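You operate a simulated robot arm through the tools that you are given. There is no shell and no other tool. Be economical: measure what you need, move in short steps, check, and stop when the job is done.

You run a simulated robot arm. Do the job below in one go: nothing can be reset, and whatever is moved stays where it is left.

Task
Turn the oil on, refit and spin the yellow bearing, wipe the smear.
Fine: grey knob by the oil glass to On first and left so; move it to the thin post by the tube tray, a quarter turn there; green rag, laid back. What is to be rubbed or washed off counts as gone when no trace of it is left.
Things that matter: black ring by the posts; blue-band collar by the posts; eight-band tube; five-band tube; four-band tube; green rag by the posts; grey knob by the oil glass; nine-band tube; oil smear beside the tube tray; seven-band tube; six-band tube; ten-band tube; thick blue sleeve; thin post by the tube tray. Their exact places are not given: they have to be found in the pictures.

It is judged by the outcome, as a careful person would: the job done as asked, and still so three seconds after it is handed in. It fails if anything else is knocked over, pushed out of place, dropped, spilled or broken.

Robot
A 7-joint arm with a fingered hand on a trunk, on a base that drives. Base frame: it is fixed to the floor where the robot stands at the start and does not move with it; the origin is under the middle of the robot, x ahead of it, y to its left, z up; the surface under the hand at the start is at about z = 0.87. Readings come in m, rad, newtons and seconds.
Its first joint turns from -2.897 to 2.897 rad. Places, roughly: grey knob by the oil glass [0.7, 0, 0.9]; oil smear beside the tube tray [0.5, 0.3, 0.9]; thin post by the tube tray [0.6, 0.2, 0.9]. Payload 4 kg.
Tool frame: the origin (TCP) lies between the finger pads and is the grasp point; the fingertips stand 0.03 m ahead of it; z points along the fingers, y is the line along which they close. The gripper opens to 0.104 m. The gripper's body begins 0.035 m behind the TCP. The gripper is a hand of 4 fingers: y runs from the thumb to the fingers, the wrist lies at [-0.015, -0.113, -0.19] in the tool frame.
Orientation is that of the tool frame in the base frame, as a unit quaternion [x, y, z, w]. With the fingers straight down and the wrist toward the robot, the tool's x, y and z point along [0, 1, 0], [1, 0, 0] and [0, 0, -1] of the base frame.

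Tools
- The arm moves only by the tool arm_command. Its argument "deltas" is a list of rows, each a list of 2 entries, a list of its own where there are three numbers: the shift along the base's x, y, z in units of 250 mm (1.0 is 250 mm), then the turn, a rotation vector about the base's x, y, z in units of 90 degrees (1.0 is 90 degrees). In form: [[[x, y, z], [rx, ry, rz]], ...]. A call has 1 to 20 rows; each row is the pose to reach, as a shift and turn from the pose commanded when the call began. A call with a number of a shift or a turn outside -1 to 1 is refused whole. Rows are played at 5 a second. More than 0.05 m and 0.15 rad between two rows, and nothing of the call is played. A pose out of reach is approached as far as the arm can. The call stops where the force on the tool passes 40 N (or 10 N more than at its start, if that is more) or the arm is blocked; 0.2 s more then pass. In this call time passes only in rows, and 0.2 s behind the last. The reply holds the time, the measured pose of the TCP, the force on the tool along the base axes, the opening and the grip force, in the units named above and with some noise, with the torque about the TCP (base axes, N m) and any sound that the robot's microphone picked up, and new pictures: "show" is both (left out), scene, wrist or none.
- Cameras (640 x 400 px; columns grow to the right, rows downward): "scene" is now at [0.3319, 0.2155, 1.2586]; the picture's right is [0.16, -0.99, 0.00], its down [-0.27, -0.04, -0.96] and it looks along [0.95, 0.15, -0.27] (base axes); focal length 214 px, centre (320, 200). "wrist" rides on the gripper at [0.061, -0.092, -0.13] in the tool frame; the picture's right is [-0.81, 0.28, -0.52], its down [-0.53, -0.71, 0.46] and it looks along [-0.24, 0.64, 0.72] (tool axes); focal length 275 px, centre (320, 200).
- drive_base(legs): drives the robot by 1 to 6 legs, each [ahead, left, turn to the left] in m, m and rad, along the robot's own axes; the way and the turn of a leg run together, so that a leg with both is an arc; at most 1.5 m and 3.142 rad a leg. The arm and the cameras ride along, it lands a little off, and it stops where it bumps. It gives what a move gives, and a new picture of the scene camera.
- move_fingers(index, middle, ring, thumb_bend, thumb_turn): sets how far each is bent, from 0 (flat) to 1 (curled in); at 0.3 the hand is open as for a grip, at 0.7 the pads meet at the TCP. One left out holds its place. A second passes; each finger stops where it meets its share of the squeeze, and holds until it gets a number again. It is the only way to open and close the hand. It gives what a move gives, with no picture; readings hold the bend of each and the force on the fingers (four entries, about 0 where the hand has none), thumb and palm. thumb_turn goes from beside the hand (0) to across from the fingers (1), as for a grip.
- pan_tilt(pan, tilt): turns the head with the scene camera to pan (to the left, within 2.496 rad either way) and tilt (down, from -0.506 to 1.204), counted from straight ahead of the robot. It gives what a move gives, and a new picture of the scene camera.
- measure_at(camera, pixels): for up to 12 pixels [column, row] of the newest picture of that camera ("zoom" is the newest enlarged one), the place [x, y, z] in the base frame of the surface seen there, good to about 0.002 m. No time passes.
- enlarge(camera, box): a new picture of the part [left, top, right, bottom] of that camera's present view, enlarged. No time passes.
- finish_job(): hands the job in; it is judged then, once.

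Work in short steps. Measure before you move; look again where a grasp or a placing could have gone wrong, and mend it. You have 80 turns and 260 pictures in all, those below and enlarged ones among them. Open the gripper and draw the arm clear of the work before you hand the job in, unless the task says otherwise; then end with one line.

The tools are called after "Emit:" by a JSON object that holds its "fn" and its "kwargs". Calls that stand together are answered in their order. arm_command: Moves the arm, as the interface text tells. Its arguments: {"type":"object","properties":{"deltas":{"type":"array","items":{"type":"array"}},"show":{"type":"string","enum":["both","scene","wrist","none"]}},"required":["deltas"]} The other tools are called the same way: move_fingers (index, middle, ring, thumb_bend, thumb_turn) moves the fingers one by one; drive_base (legs) drives the base; pan_tilt (pan, tilt) turns the head that bears the scene camera; measure_at (camera, pixels) gives the place of the surface under pixels of a picture; enlarge (camera, box) takes an enlarged picture of a part of a camera's view; finish_job () hands the job in.

At the start:

```text
time: 0.0
tcp_pos: [0.3993, 0.3121, 1.2383]
tcp_rot: [0.707, 0.707, 0.0, 0.0]
wrist_force: [0.2, -0.2, 0.7]
ft_torque: [0.0, 0.01, -0.02]
width: 0.1037
finger_force: 0.1
shape: jaw
bend: [0.3, 0.3, 0.3, 0.3, 0.98]
finger forces: [0.0, 0.0, 0.1, 0.1, 0.1, 0.1]
robot x, y, heading: [-0.0002, 0.002, -0.003]
head pan, tilt: [0.157, 0.278]
```

scene: 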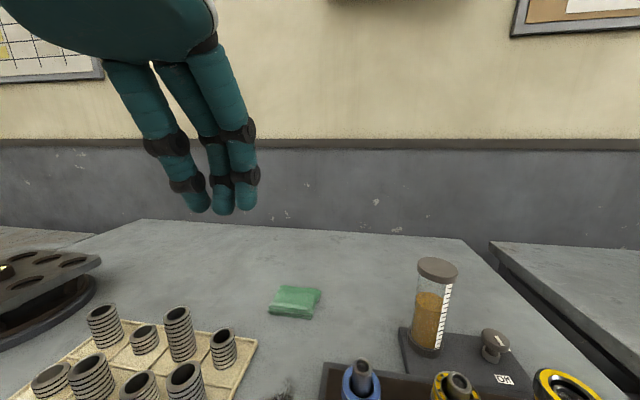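
wrist: 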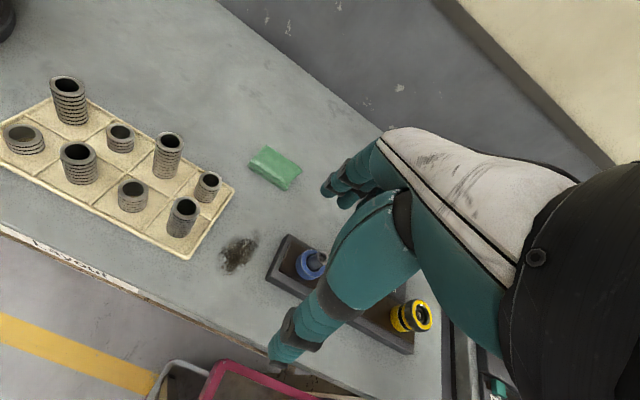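

The scene shows the tray at the left, the rag, the oil glass and knob at the right, and posts at the bottom. I tilt the head down to see the whole work area.

Emit:
{"fn": "pan_tilt", "kwargs": {"pan": 0.0, "tilt": 0.85}}

```text
time: 1.0
tcp_pos: [0.3989, 0.3105, 1.2389]
tcp_rot: [0.707, 0.707, 0.0, -0.001]
wrist_force: [0.6, 0.5, -0.4]
ft_torque: [-0.03, 0.01, 0.01]
width: 0.1034
finger_force: 0.0
shape: jaw
bend: [0.3, 0.3, 0.3, 0.3, 0.98]
finger forces: [0.0, 0.0, 0.0, 0.0, 0.1, 0.0]
robot x, y, heading: [0.0009, -0.0004, 0.002]
head pan, tilt: [0.0, 0.85]
```

scene: 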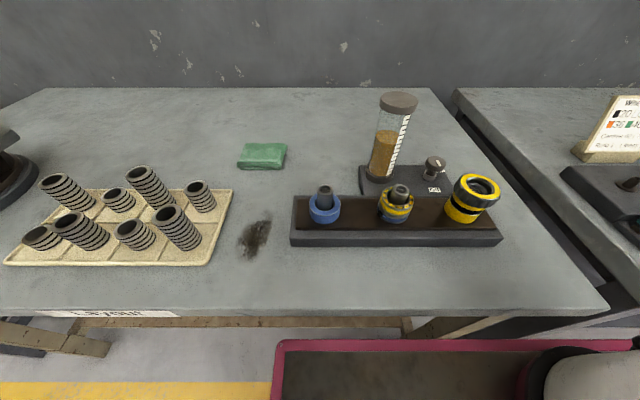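

Everything is in view now; I enlarge the posts and the knob region to understand the parts.

Emit:
{"fn": "enlarge", "kwargs": {"camera": "scene", "box": [280, 160, 520, 260]}}

Emit:
{"fn": "enlarge", "kwargs": {"camera": "scene", "box": [350, 85, 480, 200]}}

Emit:
{"fn": "enlarge", "kwargs": {"camera": "scene", "box": [0, 140, 300, 280]}}

Emit:
{"fn": "measure_at", "kwargs": {"camera": "scene", "pixels": [[325, 188], [325, 205], [400, 188], [400, 212], [478, 182], [463, 215], [434, 162], [262, 150], [255, 238], [297, 226], [498, 226], [433, 188]]}}

```text
2.67 times, centred on (400, 210) of scene
```

zoom: 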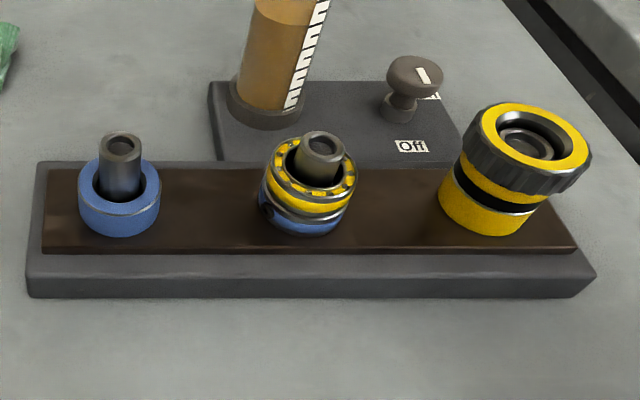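

```text
3.48 times, centred on (415, 142) of scene
```

zoom: 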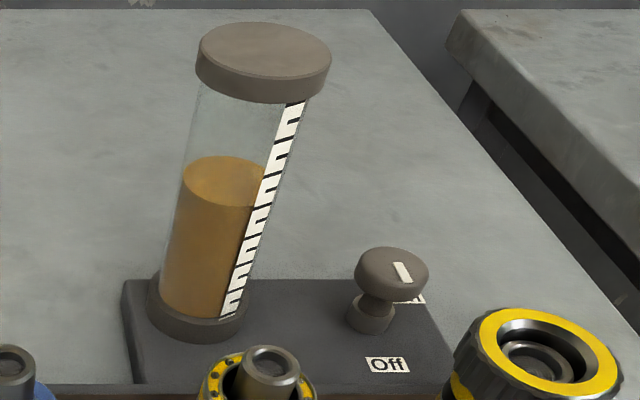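

```text
2.13 times, centred on (150, 210) of scene
```

zoom: 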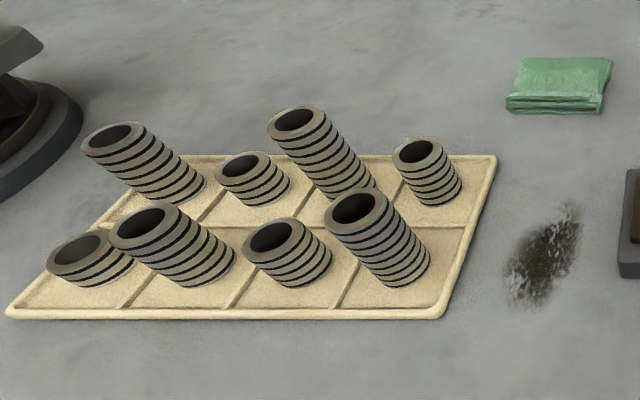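

```text
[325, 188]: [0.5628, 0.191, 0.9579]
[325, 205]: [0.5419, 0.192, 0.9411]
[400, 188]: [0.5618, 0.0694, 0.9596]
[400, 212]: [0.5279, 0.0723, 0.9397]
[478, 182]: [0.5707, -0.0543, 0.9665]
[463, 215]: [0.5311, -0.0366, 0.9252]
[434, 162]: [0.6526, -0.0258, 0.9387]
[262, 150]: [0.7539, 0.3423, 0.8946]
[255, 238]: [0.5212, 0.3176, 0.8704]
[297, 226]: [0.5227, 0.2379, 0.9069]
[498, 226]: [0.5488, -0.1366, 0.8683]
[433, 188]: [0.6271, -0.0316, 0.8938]
```

The left thin post (325,190) is nearest the tray and too close for the tool-down reach (0.59 m). I drive back 0.15 m so that everything is within 0.7–0.97 m.

Emit:
{"fn": "drive_base", "kwargs": {"legs": [[-0.15, 0, 0]]}}

```text
time: 2.3
tcp_pos: [0.2502, 0.3118, 1.2389]
tcp_rot: [0.706, 0.708, 0.0, 0.0]
wrist_force: [-0.1, -0.3, 0.7]
ft_torque: [-0.01, 0.02, 0.03]
width: 0.1038
finger_force: 0.1
shape: jaw
bend: [0.3, 0.3, 0.3, 0.3, 0.98]
finger forces: [0.0, 0.0, 0.1, 0.1, 0.0, 0.0]
robot x, y, heading: [-0.1487, 0.0001, 0.002]
head pan, tilt: [0.0, 0.85]
```

scene: 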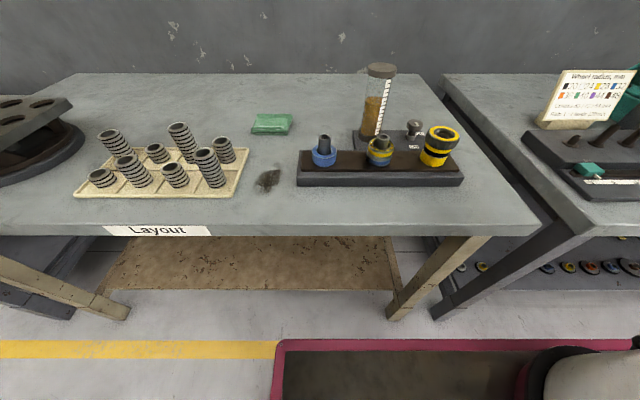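

I bring the hand nearer the posts at height for a close wrist view to tell the parts apart.

Emit:
{"fn": "arm_command", "kwargs": {"deltas": [[[0.15, 0, -0.05], [0, 0, 0]], [[0.3, 0, -0.1], [0, 0, 0]], [[0.45, 0, -0.2], [0, 0, 0]], [[0.6, 0, -0.3], [0, 0, 0]], [[0.75, 0, -0.4], [0, 0, 0]]]}}

Emit:
{"fn": "enlarge", "kwargs": {"camera": "scene", "box": [290, 110, 480, 200]}}

```text
time: 3.5
tcp_pos: [0.4397, 0.312, 1.1413]
tcp_rot: [0.707, 0.707, 0.0, 0.001]
wrist_force: [0.4, 0.7, -0.6]
ft_torque: [-0.01, -0.04, 0.01]
width: 0.1036
finger_force: 0.1
shape: jaw
bend: [0.3, 0.3, 0.3, 0.3, 0.98]
finger forces: [0.0, 0.1, 0.0, 0.1, 0.0, 0.1]
robot x, y, heading: [-0.1477, -0.0025, -0.0]
head pan, tilt: [0.0, 0.85]
```

scene: 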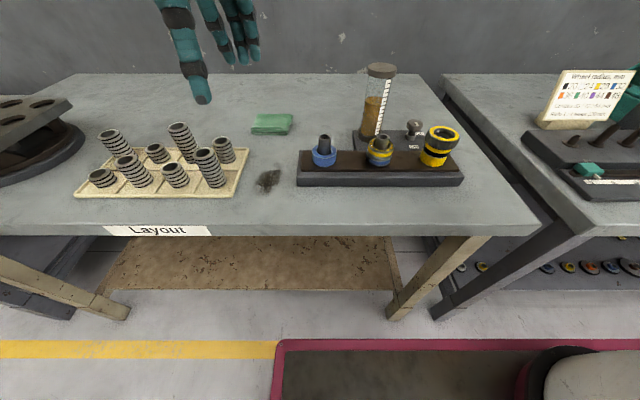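
wrist: 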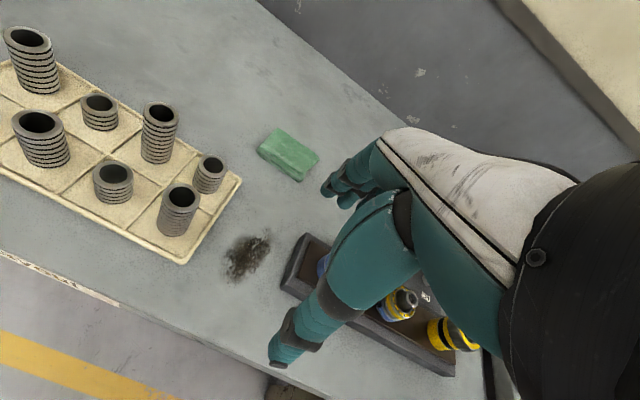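

```text
3.37 times, centred on (385, 155) of scene
```

zoom: 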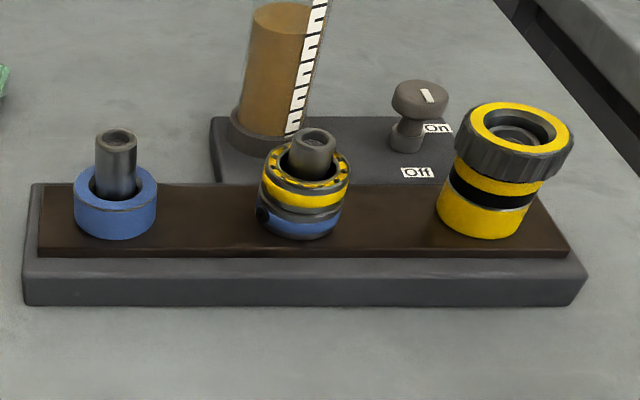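

The middle stack seems to be a yellow bearing over a blue-band collar with a set screw; I shift the hand right for an unobstructed close view of all three stacks.

Emit:
{"fn": "arm_command", "kwargs": {"deltas": [[[0, -0.19, 0], [0, 0, 0]], [[0, -0.38, 0], [0, 0, 0]], [[-0.05, -0.57, 0], [0, 0, 0]], [[-0.1, -0.76, 0], [0, 0, 0]], [[-0.15, -0.95, 0], [0, 0, 0]]], "show": "wrist"}}

```text
time: 4.7
tcp_pos: [0.3984, 0.0729, 1.1396]
tcp_rot: [0.706, 0.708, 0.0, -0.001]
wrist_force: [0.1, -0.2, -0.4]
ft_torque: [-0.04, 0.03, 0.0]
width: 0.1037
finger_force: 0.0
shape: jaw
bend: [0.3, 0.3, 0.3, 0.3, 0.98]
finger forces: [0.1, 0.1, 0.0, 0.0, 0.1, 0.0]
robot x, y, heading: [-0.1455, -0.0016, 0.004]
head pan, tilt: [0.0, 0.85]
```

wrist: 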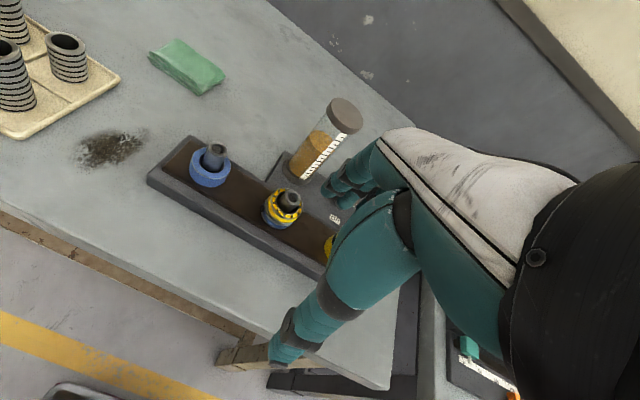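

Posts visible at (213,155) and (285,205); I enlarge and measure.

Emit:
{"fn": "enlarge", "kwargs": {"camera": "wrist", "box": [170, 120, 340, 240]}}

Emit:
{"fn": "measure_at", "kwargs": {"camera": "zoom", "pixels": [[145, 105], [180, 105], [195, 110], [125, 170], [430, 280], [480, 285], [440, 305], [395, 345], [380, 395], [470, 345], [110, 260], [220, 250]]}}

```text
3.33 times, centred on (255, 180) of wrist
```

zoom: 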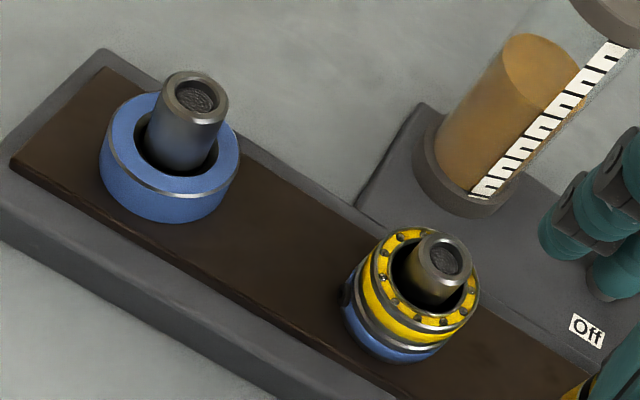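

```text
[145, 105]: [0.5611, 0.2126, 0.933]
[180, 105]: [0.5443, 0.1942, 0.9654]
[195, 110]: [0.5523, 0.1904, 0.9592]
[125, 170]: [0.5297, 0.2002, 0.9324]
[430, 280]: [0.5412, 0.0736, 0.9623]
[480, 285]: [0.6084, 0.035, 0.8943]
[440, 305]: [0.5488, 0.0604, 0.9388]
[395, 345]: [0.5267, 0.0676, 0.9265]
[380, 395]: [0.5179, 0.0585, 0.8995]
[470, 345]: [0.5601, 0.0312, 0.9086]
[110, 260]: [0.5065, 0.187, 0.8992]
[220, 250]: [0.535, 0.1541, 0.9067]
```

Now a look at the right stack and knob: shift the hand further right.

Emit:
{"fn": "arm_command", "kwargs": {"deltas": [[[0, -0.19, 0], [0, 0, 0]], [[0, -0.38, 0], [0, 0, 0]], [[0, -0.57, 0], [0, 0, 0]], [[0, -0.76, 0], [0, 0, 0]]], "show": "wrist"}}

Emit:
{"fn": "enlarge", "kwargs": {"camera": "wrist", "box": [80, 100, 330, 260]}}

```text
time: 5.7
tcp_pos: [0.4009, -0.1155, 1.1379]
tcp_rot: [0.707, 0.708, 0.0, 0.001]
wrist_force: [1.0, 0.1, 0.3]
ft_torque: [0.0, 0.01, 0.0]
width: 0.1034
finger_force: 0.0
shape: jaw
bend: [0.3, 0.3, 0.3, 0.3, 0.98]
finger forces: [0.0, 0.1, 0.0, 0.0, 0.0, 0.0]
robot x, y, heading: [-0.1444, -0.0045, 0.001]
head pan, tilt: [0.0, 0.85]
```

wrist: 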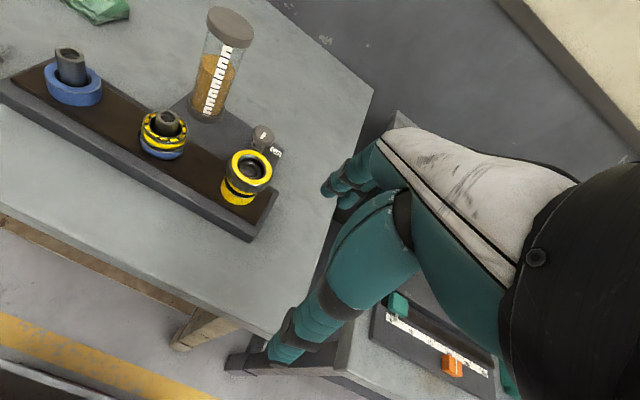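

```text
2.50 times, centred on (205, 180) of wrist
```

zoom: 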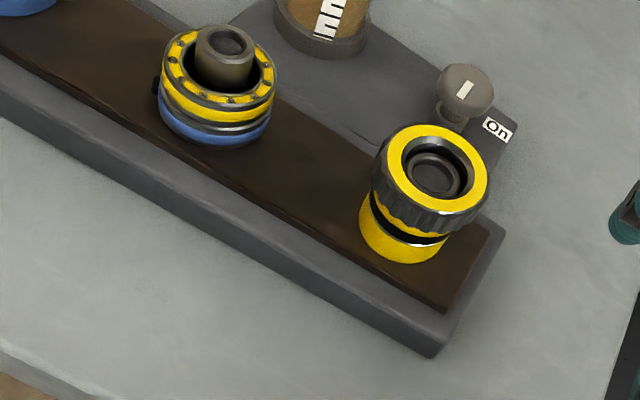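

The mark on the knob and labels are visible; I measure knob, labels and bearing geometry precisely in this zoom.

Emit:
{"fn": "measure_at", "kwargs": {"camera": "zoom", "pixels": [[466, 90], [470, 83], [461, 97], [440, 82], [490, 92], [497, 130], [167, 58], [268, 88], [222, 100], [190, 36], [222, 42], [218, 132]]}}

Emit:
{"fn": "enlarge", "kwargs": {"camera": "wrist", "box": [230, 110, 300, 170]}}

Emit:
{"fn": "enlarge", "kwargs": {"camera": "wrist", "box": [130, 95, 200, 165]}}

```text
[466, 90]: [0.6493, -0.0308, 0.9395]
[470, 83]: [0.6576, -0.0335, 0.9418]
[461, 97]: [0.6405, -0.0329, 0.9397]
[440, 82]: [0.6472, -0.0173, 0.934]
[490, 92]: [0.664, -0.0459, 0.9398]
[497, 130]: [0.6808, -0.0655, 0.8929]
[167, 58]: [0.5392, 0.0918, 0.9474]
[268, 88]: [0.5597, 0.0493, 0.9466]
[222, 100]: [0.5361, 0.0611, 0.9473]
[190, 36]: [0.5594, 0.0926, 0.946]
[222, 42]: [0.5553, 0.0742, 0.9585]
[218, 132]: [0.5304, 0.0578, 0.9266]
```

```text
6.67 times, centred on (265, 140) of wrist
```

zoom: 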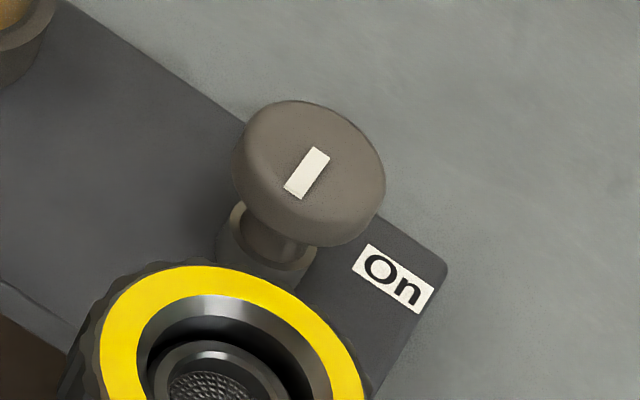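

```text
5.71 times, centred on (165, 130) of wrist
```

zoom: 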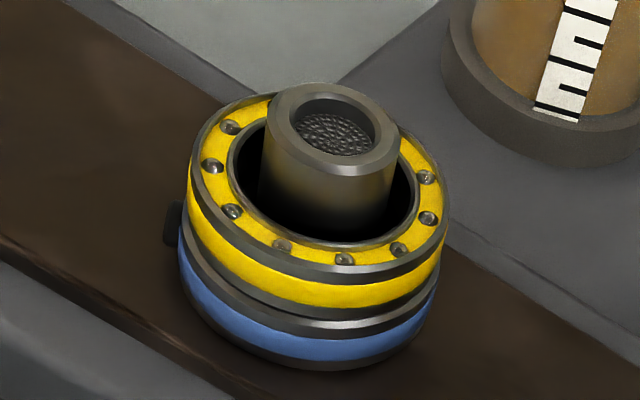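

The knob's mark lies along x, towards Off. I measure the label centres and knob rim, posts and bearing in the zoomed pictures.

Emit:
{"fn": "measure_at", "kwargs": {"camera": "zoom", "pixels": [[195, 165], [445, 215], [320, 265], [270, 110], [320, 275], [320, 295], [320, 325], [320, 350], [320, 365], [330, 145], [275, 110], [395, 145]]}}

Emit:
{"fn": "enlarge", "kwargs": {"camera": "scene", "box": [385, 105, 475, 175]}}

```text
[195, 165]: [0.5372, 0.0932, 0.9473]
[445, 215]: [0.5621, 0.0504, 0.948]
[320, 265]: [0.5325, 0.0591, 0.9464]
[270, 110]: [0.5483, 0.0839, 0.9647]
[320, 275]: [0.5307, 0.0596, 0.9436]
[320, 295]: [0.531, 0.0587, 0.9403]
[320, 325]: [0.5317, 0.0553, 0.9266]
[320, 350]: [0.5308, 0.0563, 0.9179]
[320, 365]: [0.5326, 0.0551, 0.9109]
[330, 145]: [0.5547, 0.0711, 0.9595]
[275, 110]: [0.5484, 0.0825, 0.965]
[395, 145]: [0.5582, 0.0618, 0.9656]
```

```text
5.71 times, centred on (430, 140) of scene
```

zoom: 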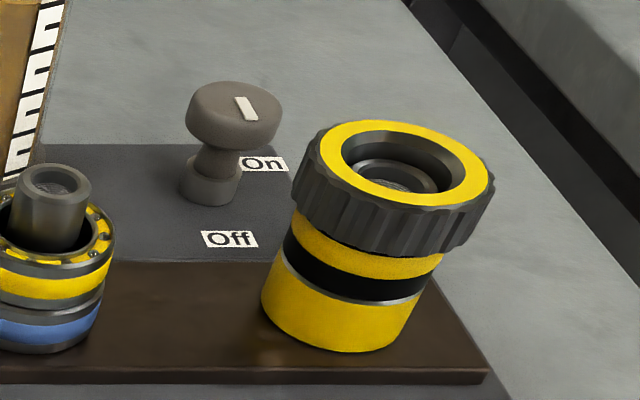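

Measuring the labels and knob in this scene zoom.

Emit:
{"fn": "measure_at", "kwargs": {"camera": "zoom", "pixels": [[229, 239], [263, 163], [245, 109], [189, 110], [281, 110], [232, 85], [232, 128], [232, 145], [215, 165], [240, 170], [205, 190]]}}

```text
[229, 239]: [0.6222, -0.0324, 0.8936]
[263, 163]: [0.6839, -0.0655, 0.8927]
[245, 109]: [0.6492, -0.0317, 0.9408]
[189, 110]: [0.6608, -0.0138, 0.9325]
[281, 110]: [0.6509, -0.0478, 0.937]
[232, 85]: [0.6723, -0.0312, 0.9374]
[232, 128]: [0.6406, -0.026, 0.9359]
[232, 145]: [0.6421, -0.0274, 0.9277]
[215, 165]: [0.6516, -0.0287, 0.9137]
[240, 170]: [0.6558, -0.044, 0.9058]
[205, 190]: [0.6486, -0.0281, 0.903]
```

Knob cap: centre ≈ (0.656, -0.031), z 0.926–0.941, pointing to Off (180°); On lies at about -53°, so about 127° counter-clockwise. I move above it with the hand yawed -30° so the wrist can swing through toward the right, clear of the glass.

Emit:
{"fn": "arm_command", "kwargs": {"deltas": [[[0.146, 0.048, 0], [0, 0, -0.05]], [[0.292, 0.097, 0], [0, 0, -0.1]], [[0.438, 0.145, 0], [0, 0, -0.15]], [[0.584, 0.193, 0], [0, 0, -0.2]], [[0.73, 0.241, 0], [0, 0, -0.25]], [[0.876, 0.29, 0], [0, 0, -0.29]], [[1.0, 0.338, 0], [0, 0, -0.333]], [[1.0, 0.338, 0], [0, 0, -0.333]]]}}

Emit:
{"fn": "measure_at", "kwargs": {"camera": "scene", "pixels": [[381, 65], [381, 77], [381, 71]]}}

```text
time: 7.5
tcp_pos: [0.6512, -0.0307, 1.1396]
tcp_rot: [0.865, 0.501, 0.0, 0.0]
wrist_force: [0.1, 0.5, -0.6]
ft_torque: [0.02, 0.0, 0.03]
width: 0.1039
finger_force: 0.1
shape: jaw
bend: [0.3, 0.3, 0.3, 0.3, 0.98]
finger forces: [0.1, 0.0, 0.0, 0.0, 0.0, 0.1]
robot x, y, heading: [-0.146, 0.0018, 0.0]
head pan, tilt: [0.0, 0.85]
```

scene: 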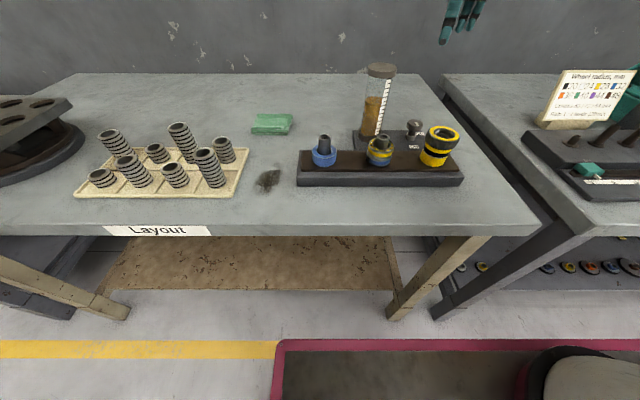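
wrist: 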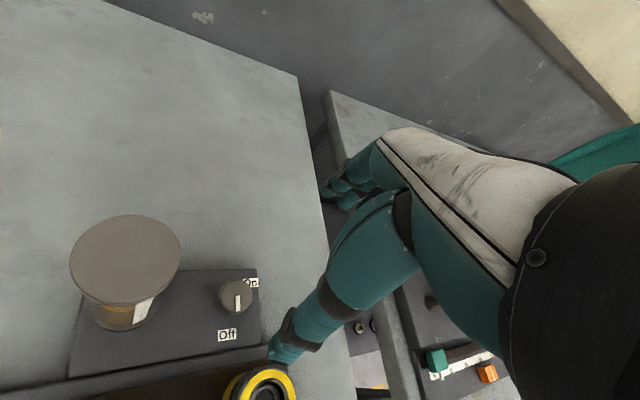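

```text
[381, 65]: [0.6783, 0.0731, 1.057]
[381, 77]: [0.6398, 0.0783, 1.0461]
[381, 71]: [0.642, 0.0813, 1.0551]
```

From this overhead-ish wrist view I refine knob and label positions, as well as the glass cap.

Emit:
{"fn": "enlarge", "kwargs": {"camera": "wrist", "box": [200, 260, 300, 350]}}

Emit:
{"fn": "measure_at", "kwargs": {"camera": "wrist", "pixels": [[220, 297], [256, 295], [238, 283], [238, 311], [237, 303], [228, 335], [252, 283], [72, 258], [180, 258], [125, 218], [125, 300]]}}

```text
4.44 times, centred on (250, 305) of wrist
```

zoom: 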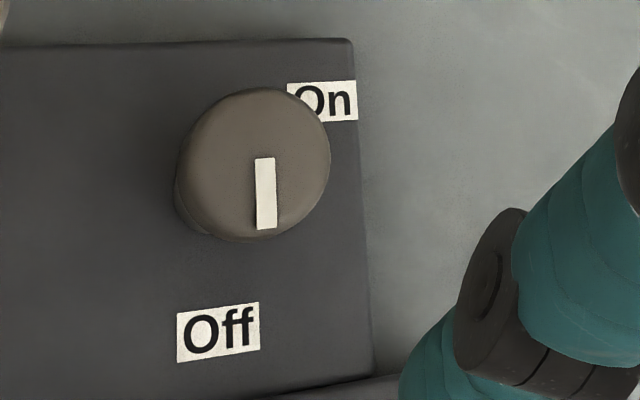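

```text
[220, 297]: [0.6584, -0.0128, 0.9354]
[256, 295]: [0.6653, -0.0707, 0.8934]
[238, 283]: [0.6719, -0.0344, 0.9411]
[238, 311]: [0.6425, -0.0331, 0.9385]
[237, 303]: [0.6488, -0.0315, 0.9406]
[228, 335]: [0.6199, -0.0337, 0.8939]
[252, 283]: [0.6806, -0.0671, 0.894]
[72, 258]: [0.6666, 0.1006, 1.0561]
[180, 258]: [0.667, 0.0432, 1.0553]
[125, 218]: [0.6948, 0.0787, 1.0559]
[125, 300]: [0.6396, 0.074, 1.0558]
```

Descend straight down to TCP z≈0.94 around the knob in two parts (first to z≈0.99, look).

Emit:
{"fn": "arm_command", "kwargs": {"deltas": [[[0.024, 0, -0.15], [0, 0, 0]], [[0.024, 0, -0.3], [0, 0, 0]], [[0.024, 0, -0.45], [0, 0, 0]], [[0.024, 0, -0.6], [0, 0, 0]], [[0.024, 0, -0.6], [0, 0, 0]]]}}

Emit:
{"fn": "enlarge", "kwargs": {"camera": "scene", "box": [340, 50, 500, 180]}}

```text
time: 8.7
tcp_pos: [0.6565, -0.0303, 0.9892]
tcp_rot: [0.866, 0.5, 0.001, 0.0]
wrist_force: [0.2, -0.1, 0.1]
ft_torque: [0.02, 0.02, 0.03]
width: 0.1036
finger_force: 0.0
shape: jaw
bend: [0.3, 0.3, 0.3, 0.3, 0.98]
finger forces: [0.0, 0.0, 0.0, 0.0, 0.1, 0.1]
robot x, y, heading: [-0.1496, -0.0001, -0.003]
head pan, tilt: [0.0, 0.85]
```

scene: 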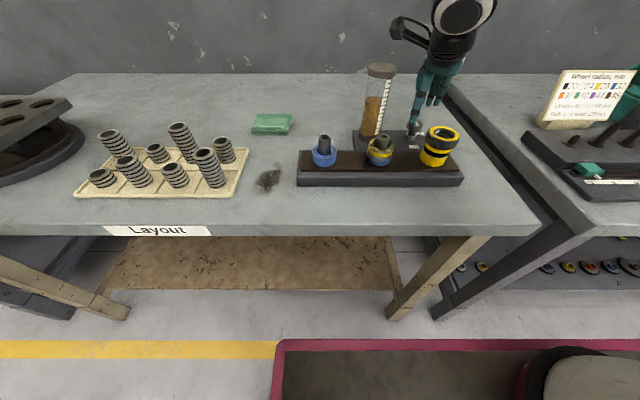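
wrist: 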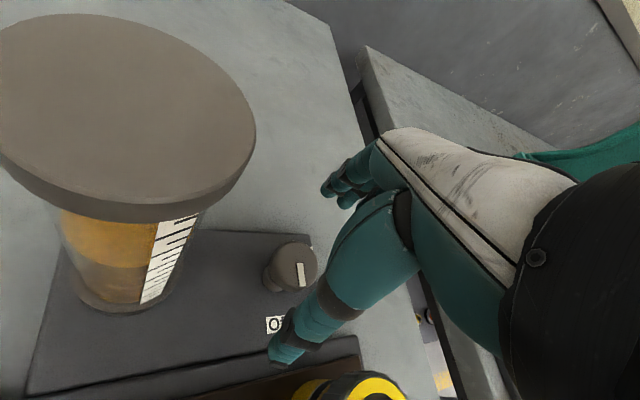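

```text
3.08 times, centred on (420, 115) of scene
```

zoom: 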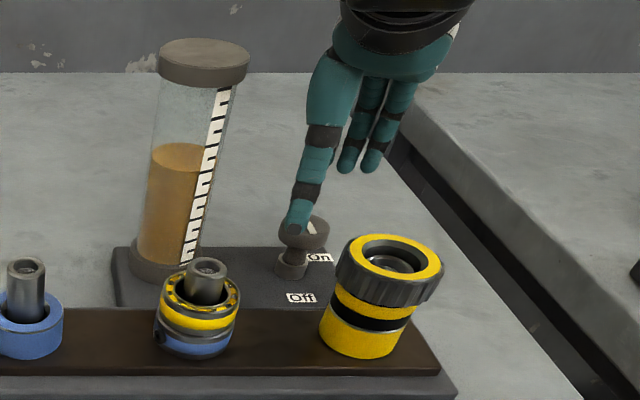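

Clear so far. Descend the last 5 cm to z≈0.939.

Emit:
{"fn": "arm_command", "kwargs": {"deltas": [[[0, 0, -0.07], [0, 0, 0]], [[0, 0, -0.14], [0, 0, 0]], [[0, 0, -0.2], [0, 0, 0]], [[0, 0, -0.2], [0, 0, 0]]]}}

Emit:
{"fn": "enlarge", "kwargs": {"camera": "scene", "box": [340, 50, 500, 180]}}

```text
time: 9.7
tcp_pos: [0.6563, -0.0314, 0.9403]
tcp_rot: [0.866, 0.5, 0.0, 0.0]
wrist_force: [0.0, 0.0, 0.2]
ft_torque: [-0.02, -0.01, -0.03]
width: 0.1039
finger_force: 0.1
shape: jaw
bend: [0.3, 0.3, 0.3, 0.3, 0.98]
finger forces: [0.0, 0.0, 0.1, 0.0, 0.0, 0.0]
robot x, y, heading: [-0.1476, -0.0004, 0.005]
head pan, tilt: [0.0, 0.85]
```

scene: 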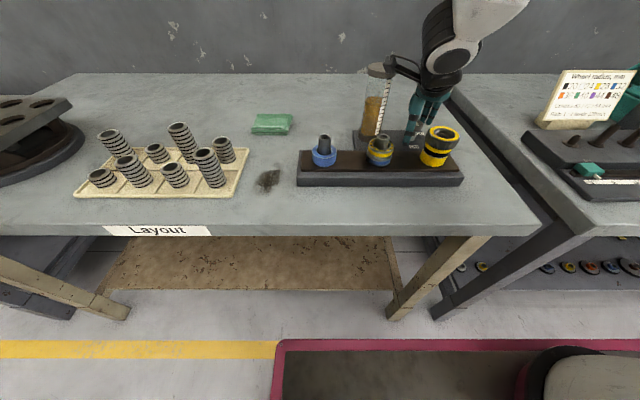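
wrist: 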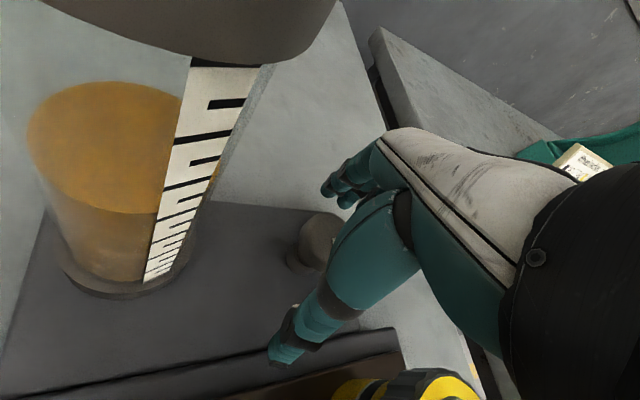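

```text
3.08 times, centred on (420, 115) of scene
```

zoom: 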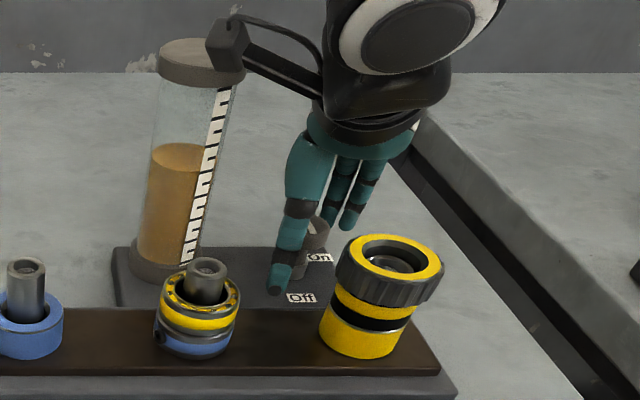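

The hand straddles the knob with clearance all round (camera boom near, but beside, the glass; turning ccw leads it away). Close the fingers on the knob.

Emit:
{"fn": "move_fingers", "kwargs": {"index": 0.62, "middle": 0.62, "ring": 0.62, "thumb_bend": 0.62}}

```text
time: 10.7
tcp_pos: [0.6561, -0.0294, 0.9401]
tcp_rot: [0.866, 0.501, 0.0, 0.0]
wrist_force: [3.8, -1.4, -1.2]
ft_torque: [-0.06, -0.03, -0.01]
width: 0.0269
finger_force: 2.0
shape: fingers
bend: [0.58, 0.62, 0.62, 0.62, 0.98]
finger forces: [4.3, 0.0, 0.0, 0.0, 0.0, 0.0]
robot x, y, heading: [-0.1466, -0.0015, 0.004]
head pan, tilt: [0.0, 0.85]
```

Only the index finger touches; I look at the grasp.

Emit:
{"fn": "enlarge", "kwargs": {"camera": "scene", "box": [375, 85, 475, 165]}}

Emit:
{"fn": "enlarge", "kwargs": {"camera": "wrist", "box": [230, 170, 430, 330]}}

```text
5.00 times, centred on (425, 125) of scene
```

zoom: 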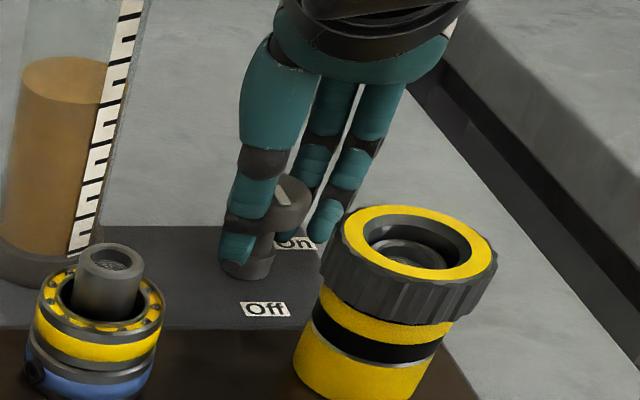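

```text
2.50 times, centred on (330, 250) of wrist
```

zoom: 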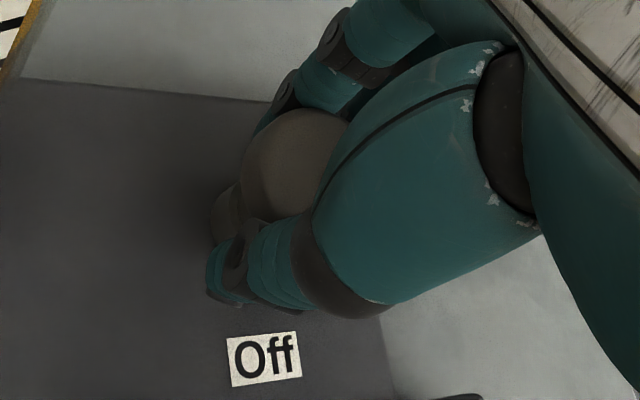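

Index is on the knob, the thumb is nearly there; close further until each stops.

Emit:
{"fn": "move_fingers", "kwargs": {"index": 0.75, "middle": 0.75, "ring": 0.62, "thumb_bend": 0.75}}

Emit:
{"fn": "enlarge", "kwargs": {"camera": "scene", "box": [375, 85, 475, 165]}}

```text
time: 11.7
tcp_pos: [0.6566, -0.0308, 0.939]
tcp_rot: [0.865, 0.501, -0.001, -0.001]
wrist_force: [4.3, -7.9, -15.8]
ft_torque: [-0.19, 0.14, 0.02]
width: 0.0176
finger_force: 18.8
shape: fingers
bend: [0.73, 0.65, 0.62, 0.67, 0.97]
finger forces: [15.7, 10.5, 0.0, 0.0, 11.4, 0.1]
robot x, y, heading: [-0.1497, 0.0043, -0.0]
head pan, tilt: [0.0, 0.85]
```

```text
5.00 times, centred on (425, 125) of scene
```

zoom: 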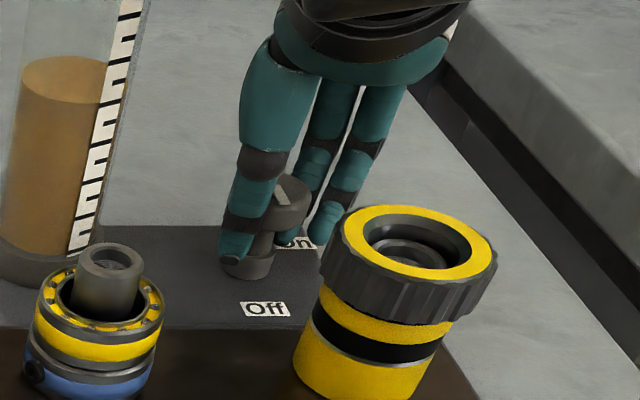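

Gripped (thumb 11 N, index 16 N, middle 10 N). Turn +36° counter-clockwise about the vertical and watch torque and mark.

Emit:
{"fn": "arm_command", "kwargs": {"deltas": [[[0, 0, 0], [0, 0, 0.08]], [[0, 0, 0], [0, 0, 0.16]], [[0, 0, 0], [0, 0, 0.24]], [[0, 0, 0], [0, 0, 0.32]], [[0, 0, 0], [0, 0, 0.4]]], "show": "none"}}

Emit:
{"fn": "enlarge", "kwargs": {"camera": "scene", "box": [375, 85, 475, 165]}}

```text
time: 12.9
tcp_pos: [0.6565, -0.0331, 0.9387]
tcp_rot: [0.669, 0.743, -0.001, 0.0]
wrist_force: [3.6, -13.1, -13.9]
ft_torque: [-0.42, 0.09, -0.07]
width: 0.0168
finger_force: 20.0
shape: fingers
bend: [0.73, 0.65, 0.62, 0.67, 0.97]
finger forces: [13.5, 13.8, 0.0, 0.0, 12.7, 0.0]
robot x, y, heading: [-0.148, -0.0005, 0.002]
head pan, tilt: [0.0, 0.85]
```

```text
5.00 times, centred on (425, 125) of scene
```

zoom: 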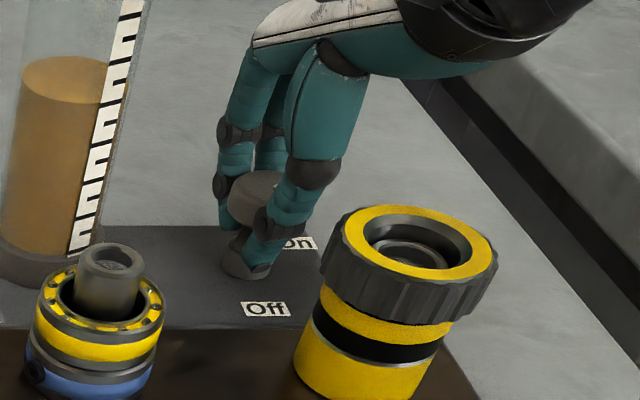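

Torque is low and the mark isn't at its old place, so the knob appears to follow. Continue another +50°.

Emit:
{"fn": "arm_command", "kwargs": {"deltas": [[[0, 0, 0], [0, 0, 0.08]], [[0, 0, 0], [0, 0, 0.16]], [[0, 0, 0], [0, 0, 0.24]], [[0, 0, 0], [0, 0, 0.32]], [[0, 0, 0], [0, 0, 0.4]], [[0, 0, 0], [0, 0, 0.48]], [[0, 0, 0], [0, 0, 0.56]]], "show": "wrist"}}

Emit:
{"fn": "enlarge", "kwargs": {"camera": "scene", "box": [375, 85, 475, 165]}}

```text
time: 14.5
tcp_pos: [0.6575, -0.0321, 0.9383]
tcp_rot: [0.287, 0.958, 0.0, 0.001]
wrist_force: [14.8, -11.3, -11.8]
ft_torque: [-0.35, -0.32, -0.02]
width: 0.0162
finger_force: 20.9
shape: fingers
bend: [0.73, 0.66, 0.62, 0.66, 0.98]
finger forces: [13.7, 13.4, 0.0, 0.1, 14.6, 0.1]
robot x, y, heading: [-0.1465, -0.0019, 0.006]
head pan, tilt: [0.0, 0.85]
```

wrist: 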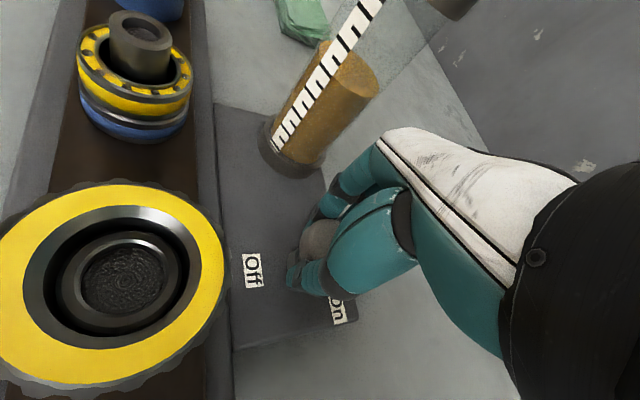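

```text
5.00 times, centred on (425, 125) of scene
```

zoom: 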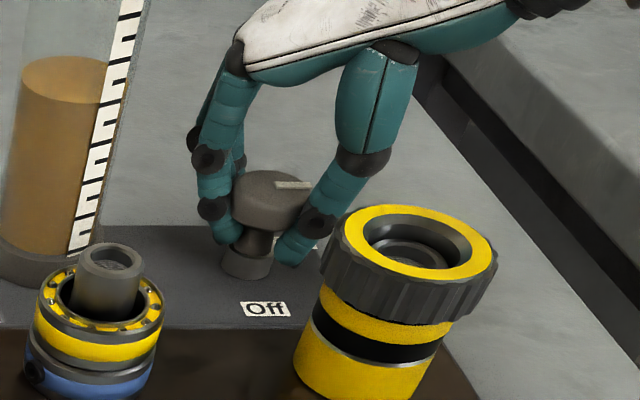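

The mark now points right (-y), following well. Turn the remaining ~40° toward On, watching for the stop.

Emit:
{"fn": "arm_command", "kwargs": {"deltas": [[[0, 0, 0], [0, 0, 0.08]], [[0, 0, 0], [0, 0, 0.16]], [[0, 0, 0], [0, 0, 0.24]], [[0, 0, 0], [0, 0, 0.32]], [[0, 0, 0], [0, 0, 0.4]], [[0, 0, 0], [0, 0, 0.44]]], "show": "none"}}

Emit:
{"fn": "enlarge", "kwargs": {"camera": "scene", "box": [375, 85, 475, 165]}}

Emit:
{"fn": "enlarge", "kwargs": {"camera": "wrist", "box": [220, 170, 420, 330]}}

```text
time: 15.9
tcp_pos: [0.6552, -0.0291, 0.9388]
tcp_rot: [-0.055, 0.998, 0.0, -0.002]
wrist_force: [-1.2, 4.7, -8.7]
ft_torque: [-0.02, -0.11, -0.2]
width: 0.0114
finger_force: 18.0
shape: fingers
bend: [0.74, 0.72, 0.62, 0.67, 0.92]
finger forces: [10.3, 10.5, 0.1, 0.1, 15.9, 0.1]
robot x, y, heading: [-0.1481, 0.0002, 0.004]
head pan, tilt: [0.0, 0.85]
```

```text
5.00 times, centred on (425, 125) of scene
```

zoom: 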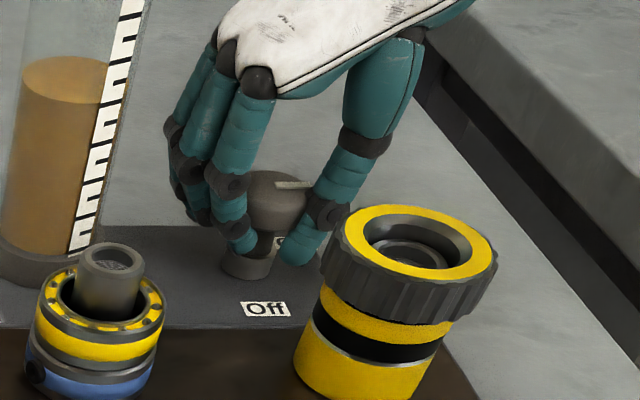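

```text
2.50 times, centred on (320, 250) of wrist
```

zoom: 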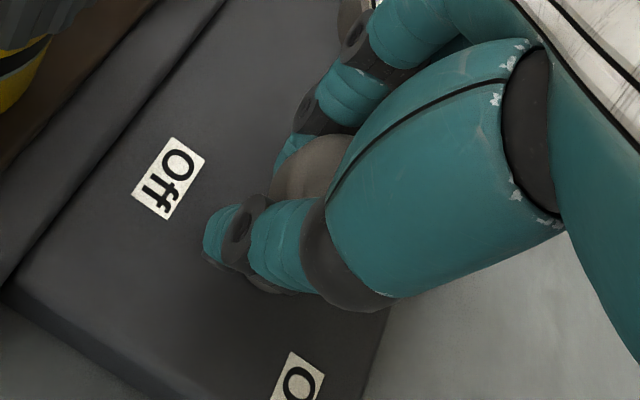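

The knob stopped near 90° and the hand slipped around it for the rest: mark unchanged pointing right. I release gently: thumb wide (free side), fingers only a little (the glass is behind them).

Emit:
{"fn": "move_fingers", "kwargs": {"index": 0.58, "middle": 0.58, "ring": 0.58, "thumb_bend": 0.35, "thumb_turn": 0.98}}

Emit:
{"fn": "arm_command", "kwargs": {"deltas": [[[0, -0.04, 0.0], [0, 0, 0]], [[0, -0.05, 0.06], [0, 0, 0]], [[0, -0.05, 0.2], [0, 0, 0]], [[0, -0.05, 0.35], [0, 0, 0]], [[0, -0.05, 0.5], [0, 0, 0]], [[0, -0.05, 0.65], [0, 0, 0]], [[0, -0.05, 0.8], [0, 0, 0]]]}}

Emit:
{"fn": "enlarge", "kwargs": {"camera": "scene", "box": [375, 85, 475, 165]}}

```text
time: 16.9
tcp_pos: [0.656, -0.0315, 0.9388]
tcp_rot: [-0.054, 0.999, 0.0, 0.0]
wrist_force: [-0.7, -0.3, -0.4]
ft_torque: [-0.01, -0.02, 0.03]
width: 0.0617
finger_force: 0.0
shape: fingers
bend: [0.57, 0.57, 0.57, 0.35, 0.96]
finger forces: [0.0, 0.0, 0.0, 0.1, 0.0, 0.1]
robot x, y, heading: [-0.1472, -0.0022, 0.002]
head pan, tilt: [0.0, 0.85]
```

```text
time: 18.5
tcp_pos: [0.6555, -0.0438, 1.1393]
tcp_rot: [-0.055, 0.999, 0.0, -0.001]
wrist_force: [0.3, 0.0, -0.8]
ft_torque: [-0.03, 0.03, -0.05]
width: 0.0622
finger_force: 0.0
shape: fingers
bend: [0.57, 0.57, 0.57, 0.35, 0.96]
finger forces: [0.1, 0.0, 0.0, 0.0, 0.0, 0.1]
robot x, y, heading: [-0.1497, -0.002, 0.0]
head pan, tilt: [0.0, 0.85]
```

scene: 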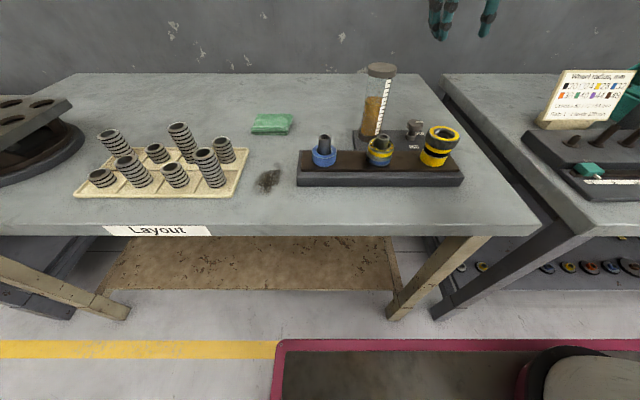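
wrist: 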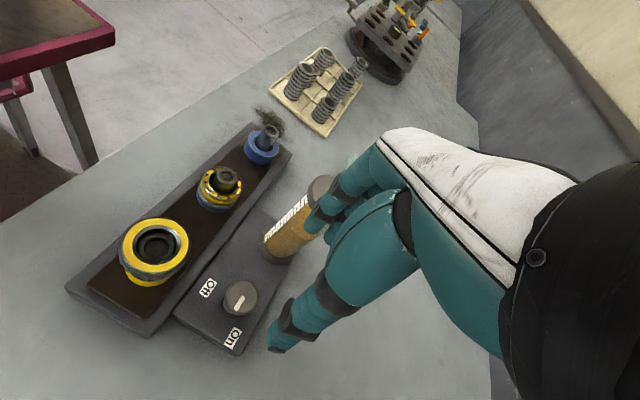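

```text
5.00 times, centred on (425, 125) of scene
```

zoom: 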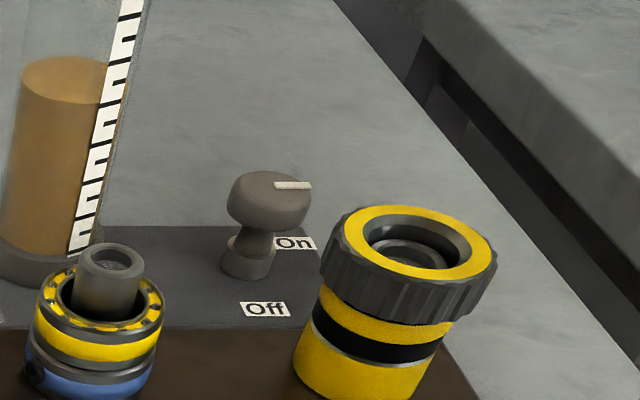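

The mark now points right. I zoom in the wrist view to compare the mark direction to the On label.

Emit:
{"fn": "enlarge", "kwargs": {"camera": "wrist", "box": [180, 260, 280, 360]}}

Emit:
{"fn": "measure_at", "kwargs": {"camera": "wrist", "pixels": [[240, 302], [243, 299], [238, 305], [232, 338], [208, 288], [224, 300], [256, 296], [241, 282], [238, 315]]}}

```text
4.00 times, centred on (230, 310) of wrist
```

zoom: 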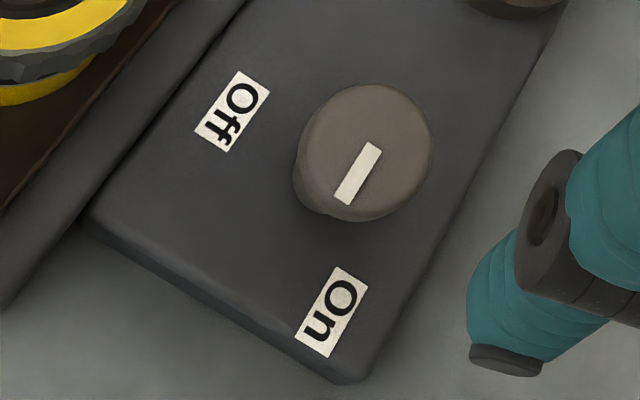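

```text
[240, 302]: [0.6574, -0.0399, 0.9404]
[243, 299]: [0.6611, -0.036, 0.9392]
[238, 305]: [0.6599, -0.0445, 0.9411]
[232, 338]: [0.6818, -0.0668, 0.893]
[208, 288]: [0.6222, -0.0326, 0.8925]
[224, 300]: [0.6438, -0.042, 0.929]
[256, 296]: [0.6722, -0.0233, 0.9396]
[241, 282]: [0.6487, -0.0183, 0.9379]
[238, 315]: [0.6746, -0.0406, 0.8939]
```

The mark is at ~90° from Off while the On label sits at ~125°. To be certain it is a real stop, I regrasp more firmly with the wrist turned back 51° and test turning further.

Emit:
{"fn": "move_fingers", "kwargs": {"index": 0.42, "middle": 0.42, "ring": 0.42, "thumb_bend": 0.42}}

Emit:
{"fn": "arm_command", "kwargs": {"deltas": [[[0, 0, 0], [0, 0, -0.09]], [[0, 0, 0], [0, 0, -0.18]], [[0, 0, 0], [0, 0, -0.27]], [[0, 0, 0], [0, 0, -0.36]], [[0, 0, 0], [0, 0, -0.45]], [[0.0, 0.02, 0], [0, 0, -0.52]], [[0.008, 0.047, -0.1], [0, 0, -0.567]], [[0.008, 0.047, -0.27], [0, 0, -0.567]], [[0.008, 0.047, -0.44], [0, 0, -0.567]], [[0.008, 0.047, -0.6], [0, 0, -0.567]], [[0.008, 0.047, -0.72], [0, 0, -0.567]], [[0.008, 0.047, -0.82], [0, 0, -0.567]]]}}

Emit:
{"fn": "enlarge", "kwargs": {"camera": "scene", "box": [375, 85, 475, 165]}}

```text
time: 19.5
tcp_pos: [0.6553, -0.0441, 1.1392]
tcp_rot: [-0.053, 0.999, 0.001, 0.0]
wrist_force: [-0.9, -0.4, 0.2]
ft_torque: [0.01, 0.0, 0.0]
width: 0.0733
finger_force: 0.0
shape: fingers
bend: [0.42, 0.42, 0.42, 0.42, 0.97]
finger forces: [0.1, 0.1, 0.0, 0.0, 0.0, 0.0]
robot x, y, heading: [-0.1496, -0.0019, 0.002]
head pan, tilt: [0.0, 0.85]
```

```text
time: 22.1
tcp_pos: [0.6572, -0.0313, 0.9345]
tcp_rot: [0.381, 0.924, 0.0, 0.0]
wrist_force: [0.5, 0.0, 0.1]
ft_torque: [0.04, -0.02, 0.01]
width: 0.073
finger_force: 0.0
shape: fingers
bend: [0.42, 0.42, 0.42, 0.42, 0.97]
finger forces: [0.1, 0.0, 0.0, 0.0, 0.1, 0.0]
robot x, y, heading: [-0.1467, -0.0035, -0.0]
head pan, tilt: [0.0, 0.85]
```

scene: 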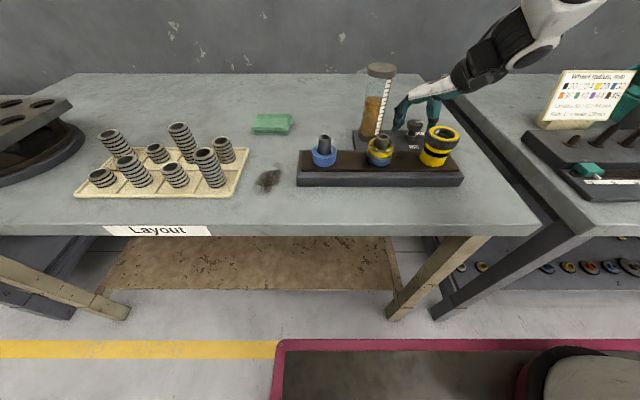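
wrist: 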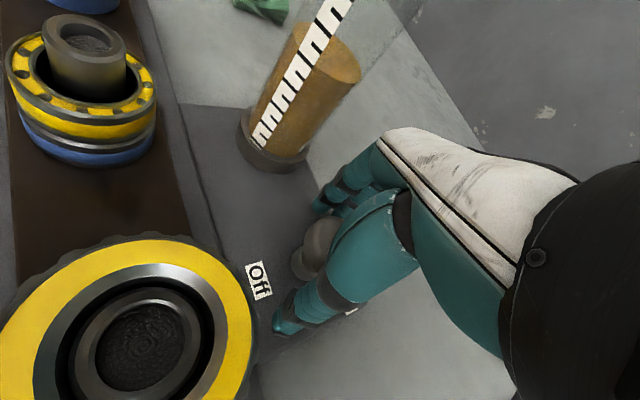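

```text
5.00 times, centred on (425, 125) of scene
```

zoom: 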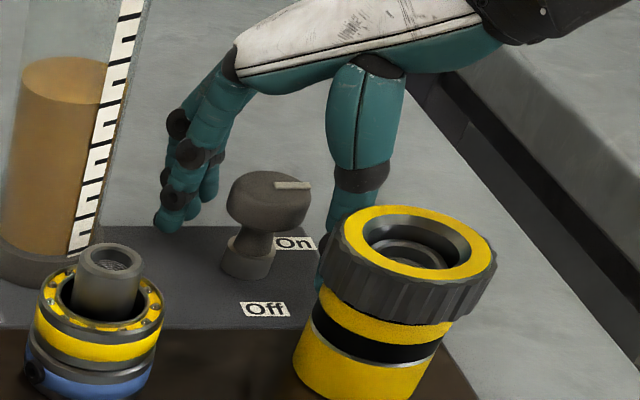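

Well placed around the cap. Close firmly.

Emit:
{"fn": "move_fingers", "kwargs": {"index": 0.75, "middle": 0.75, "ring": 0.6, "thumb_bend": 0.75}}

Emit:
{"fn": "arm_command", "kwargs": {"deltas": [[[0, 0, 0], [0, 0, 0.06]], [[0, 0, 0], [0, 0, 0.12]], [[0, 0, 0], [0, 0, 0.18]]], "show": "none"}}

Emit:
{"fn": "enlarge", "kwargs": {"camera": "scene", "box": [375, 85, 475, 165]}}

```text
time: 23.1
tcp_pos: [0.6574, -0.0313, 0.9329]
tcp_rot: [0.381, 0.924, 0.0, 0.0]
wrist_force: [2.8, 3.9, -9.4]
ft_torque: [0.09, -0.26, 0.02]
width: 0.0117
finger_force: 18.8
shape: fingers
bend: [0.74, 0.65, 0.6, 0.65, 0.99]
finger forces: [14.1, 9.4, 0.0, 0.1, 16.0, 0.0]
robot x, y, heading: [-0.1508, -0.0026, 0.002]
head pan, tilt: [0.0, 0.85]
```

```text
time: 23.9
tcp_pos: [0.6579, -0.0322, 0.9333]
tcp_rot: [0.247, 0.969, 0.0, 0.0]
wrist_force: [7.6, 2.1, -7.3]
ft_torque: [0.06, -0.46, -0.28]
width: 0.0113
finger_force: 21.0
shape: fingers
bend: [0.74, 0.65, 0.6, 0.67, 0.96]
finger forces: [12.7, 12.3, 0.0, 0.0, 17.2, 0.0]
robot x, y, heading: [-0.1448, 0.0011, 0.002]
head pan, tilt: [0.0, 0.85]
```

```text
5.00 times, centred on (425, 125) of scene
```

zoom: 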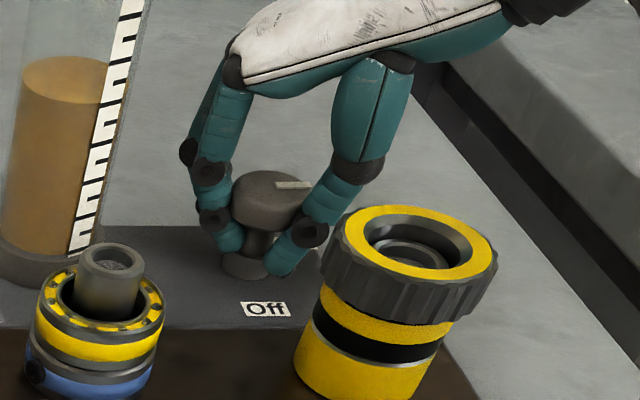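

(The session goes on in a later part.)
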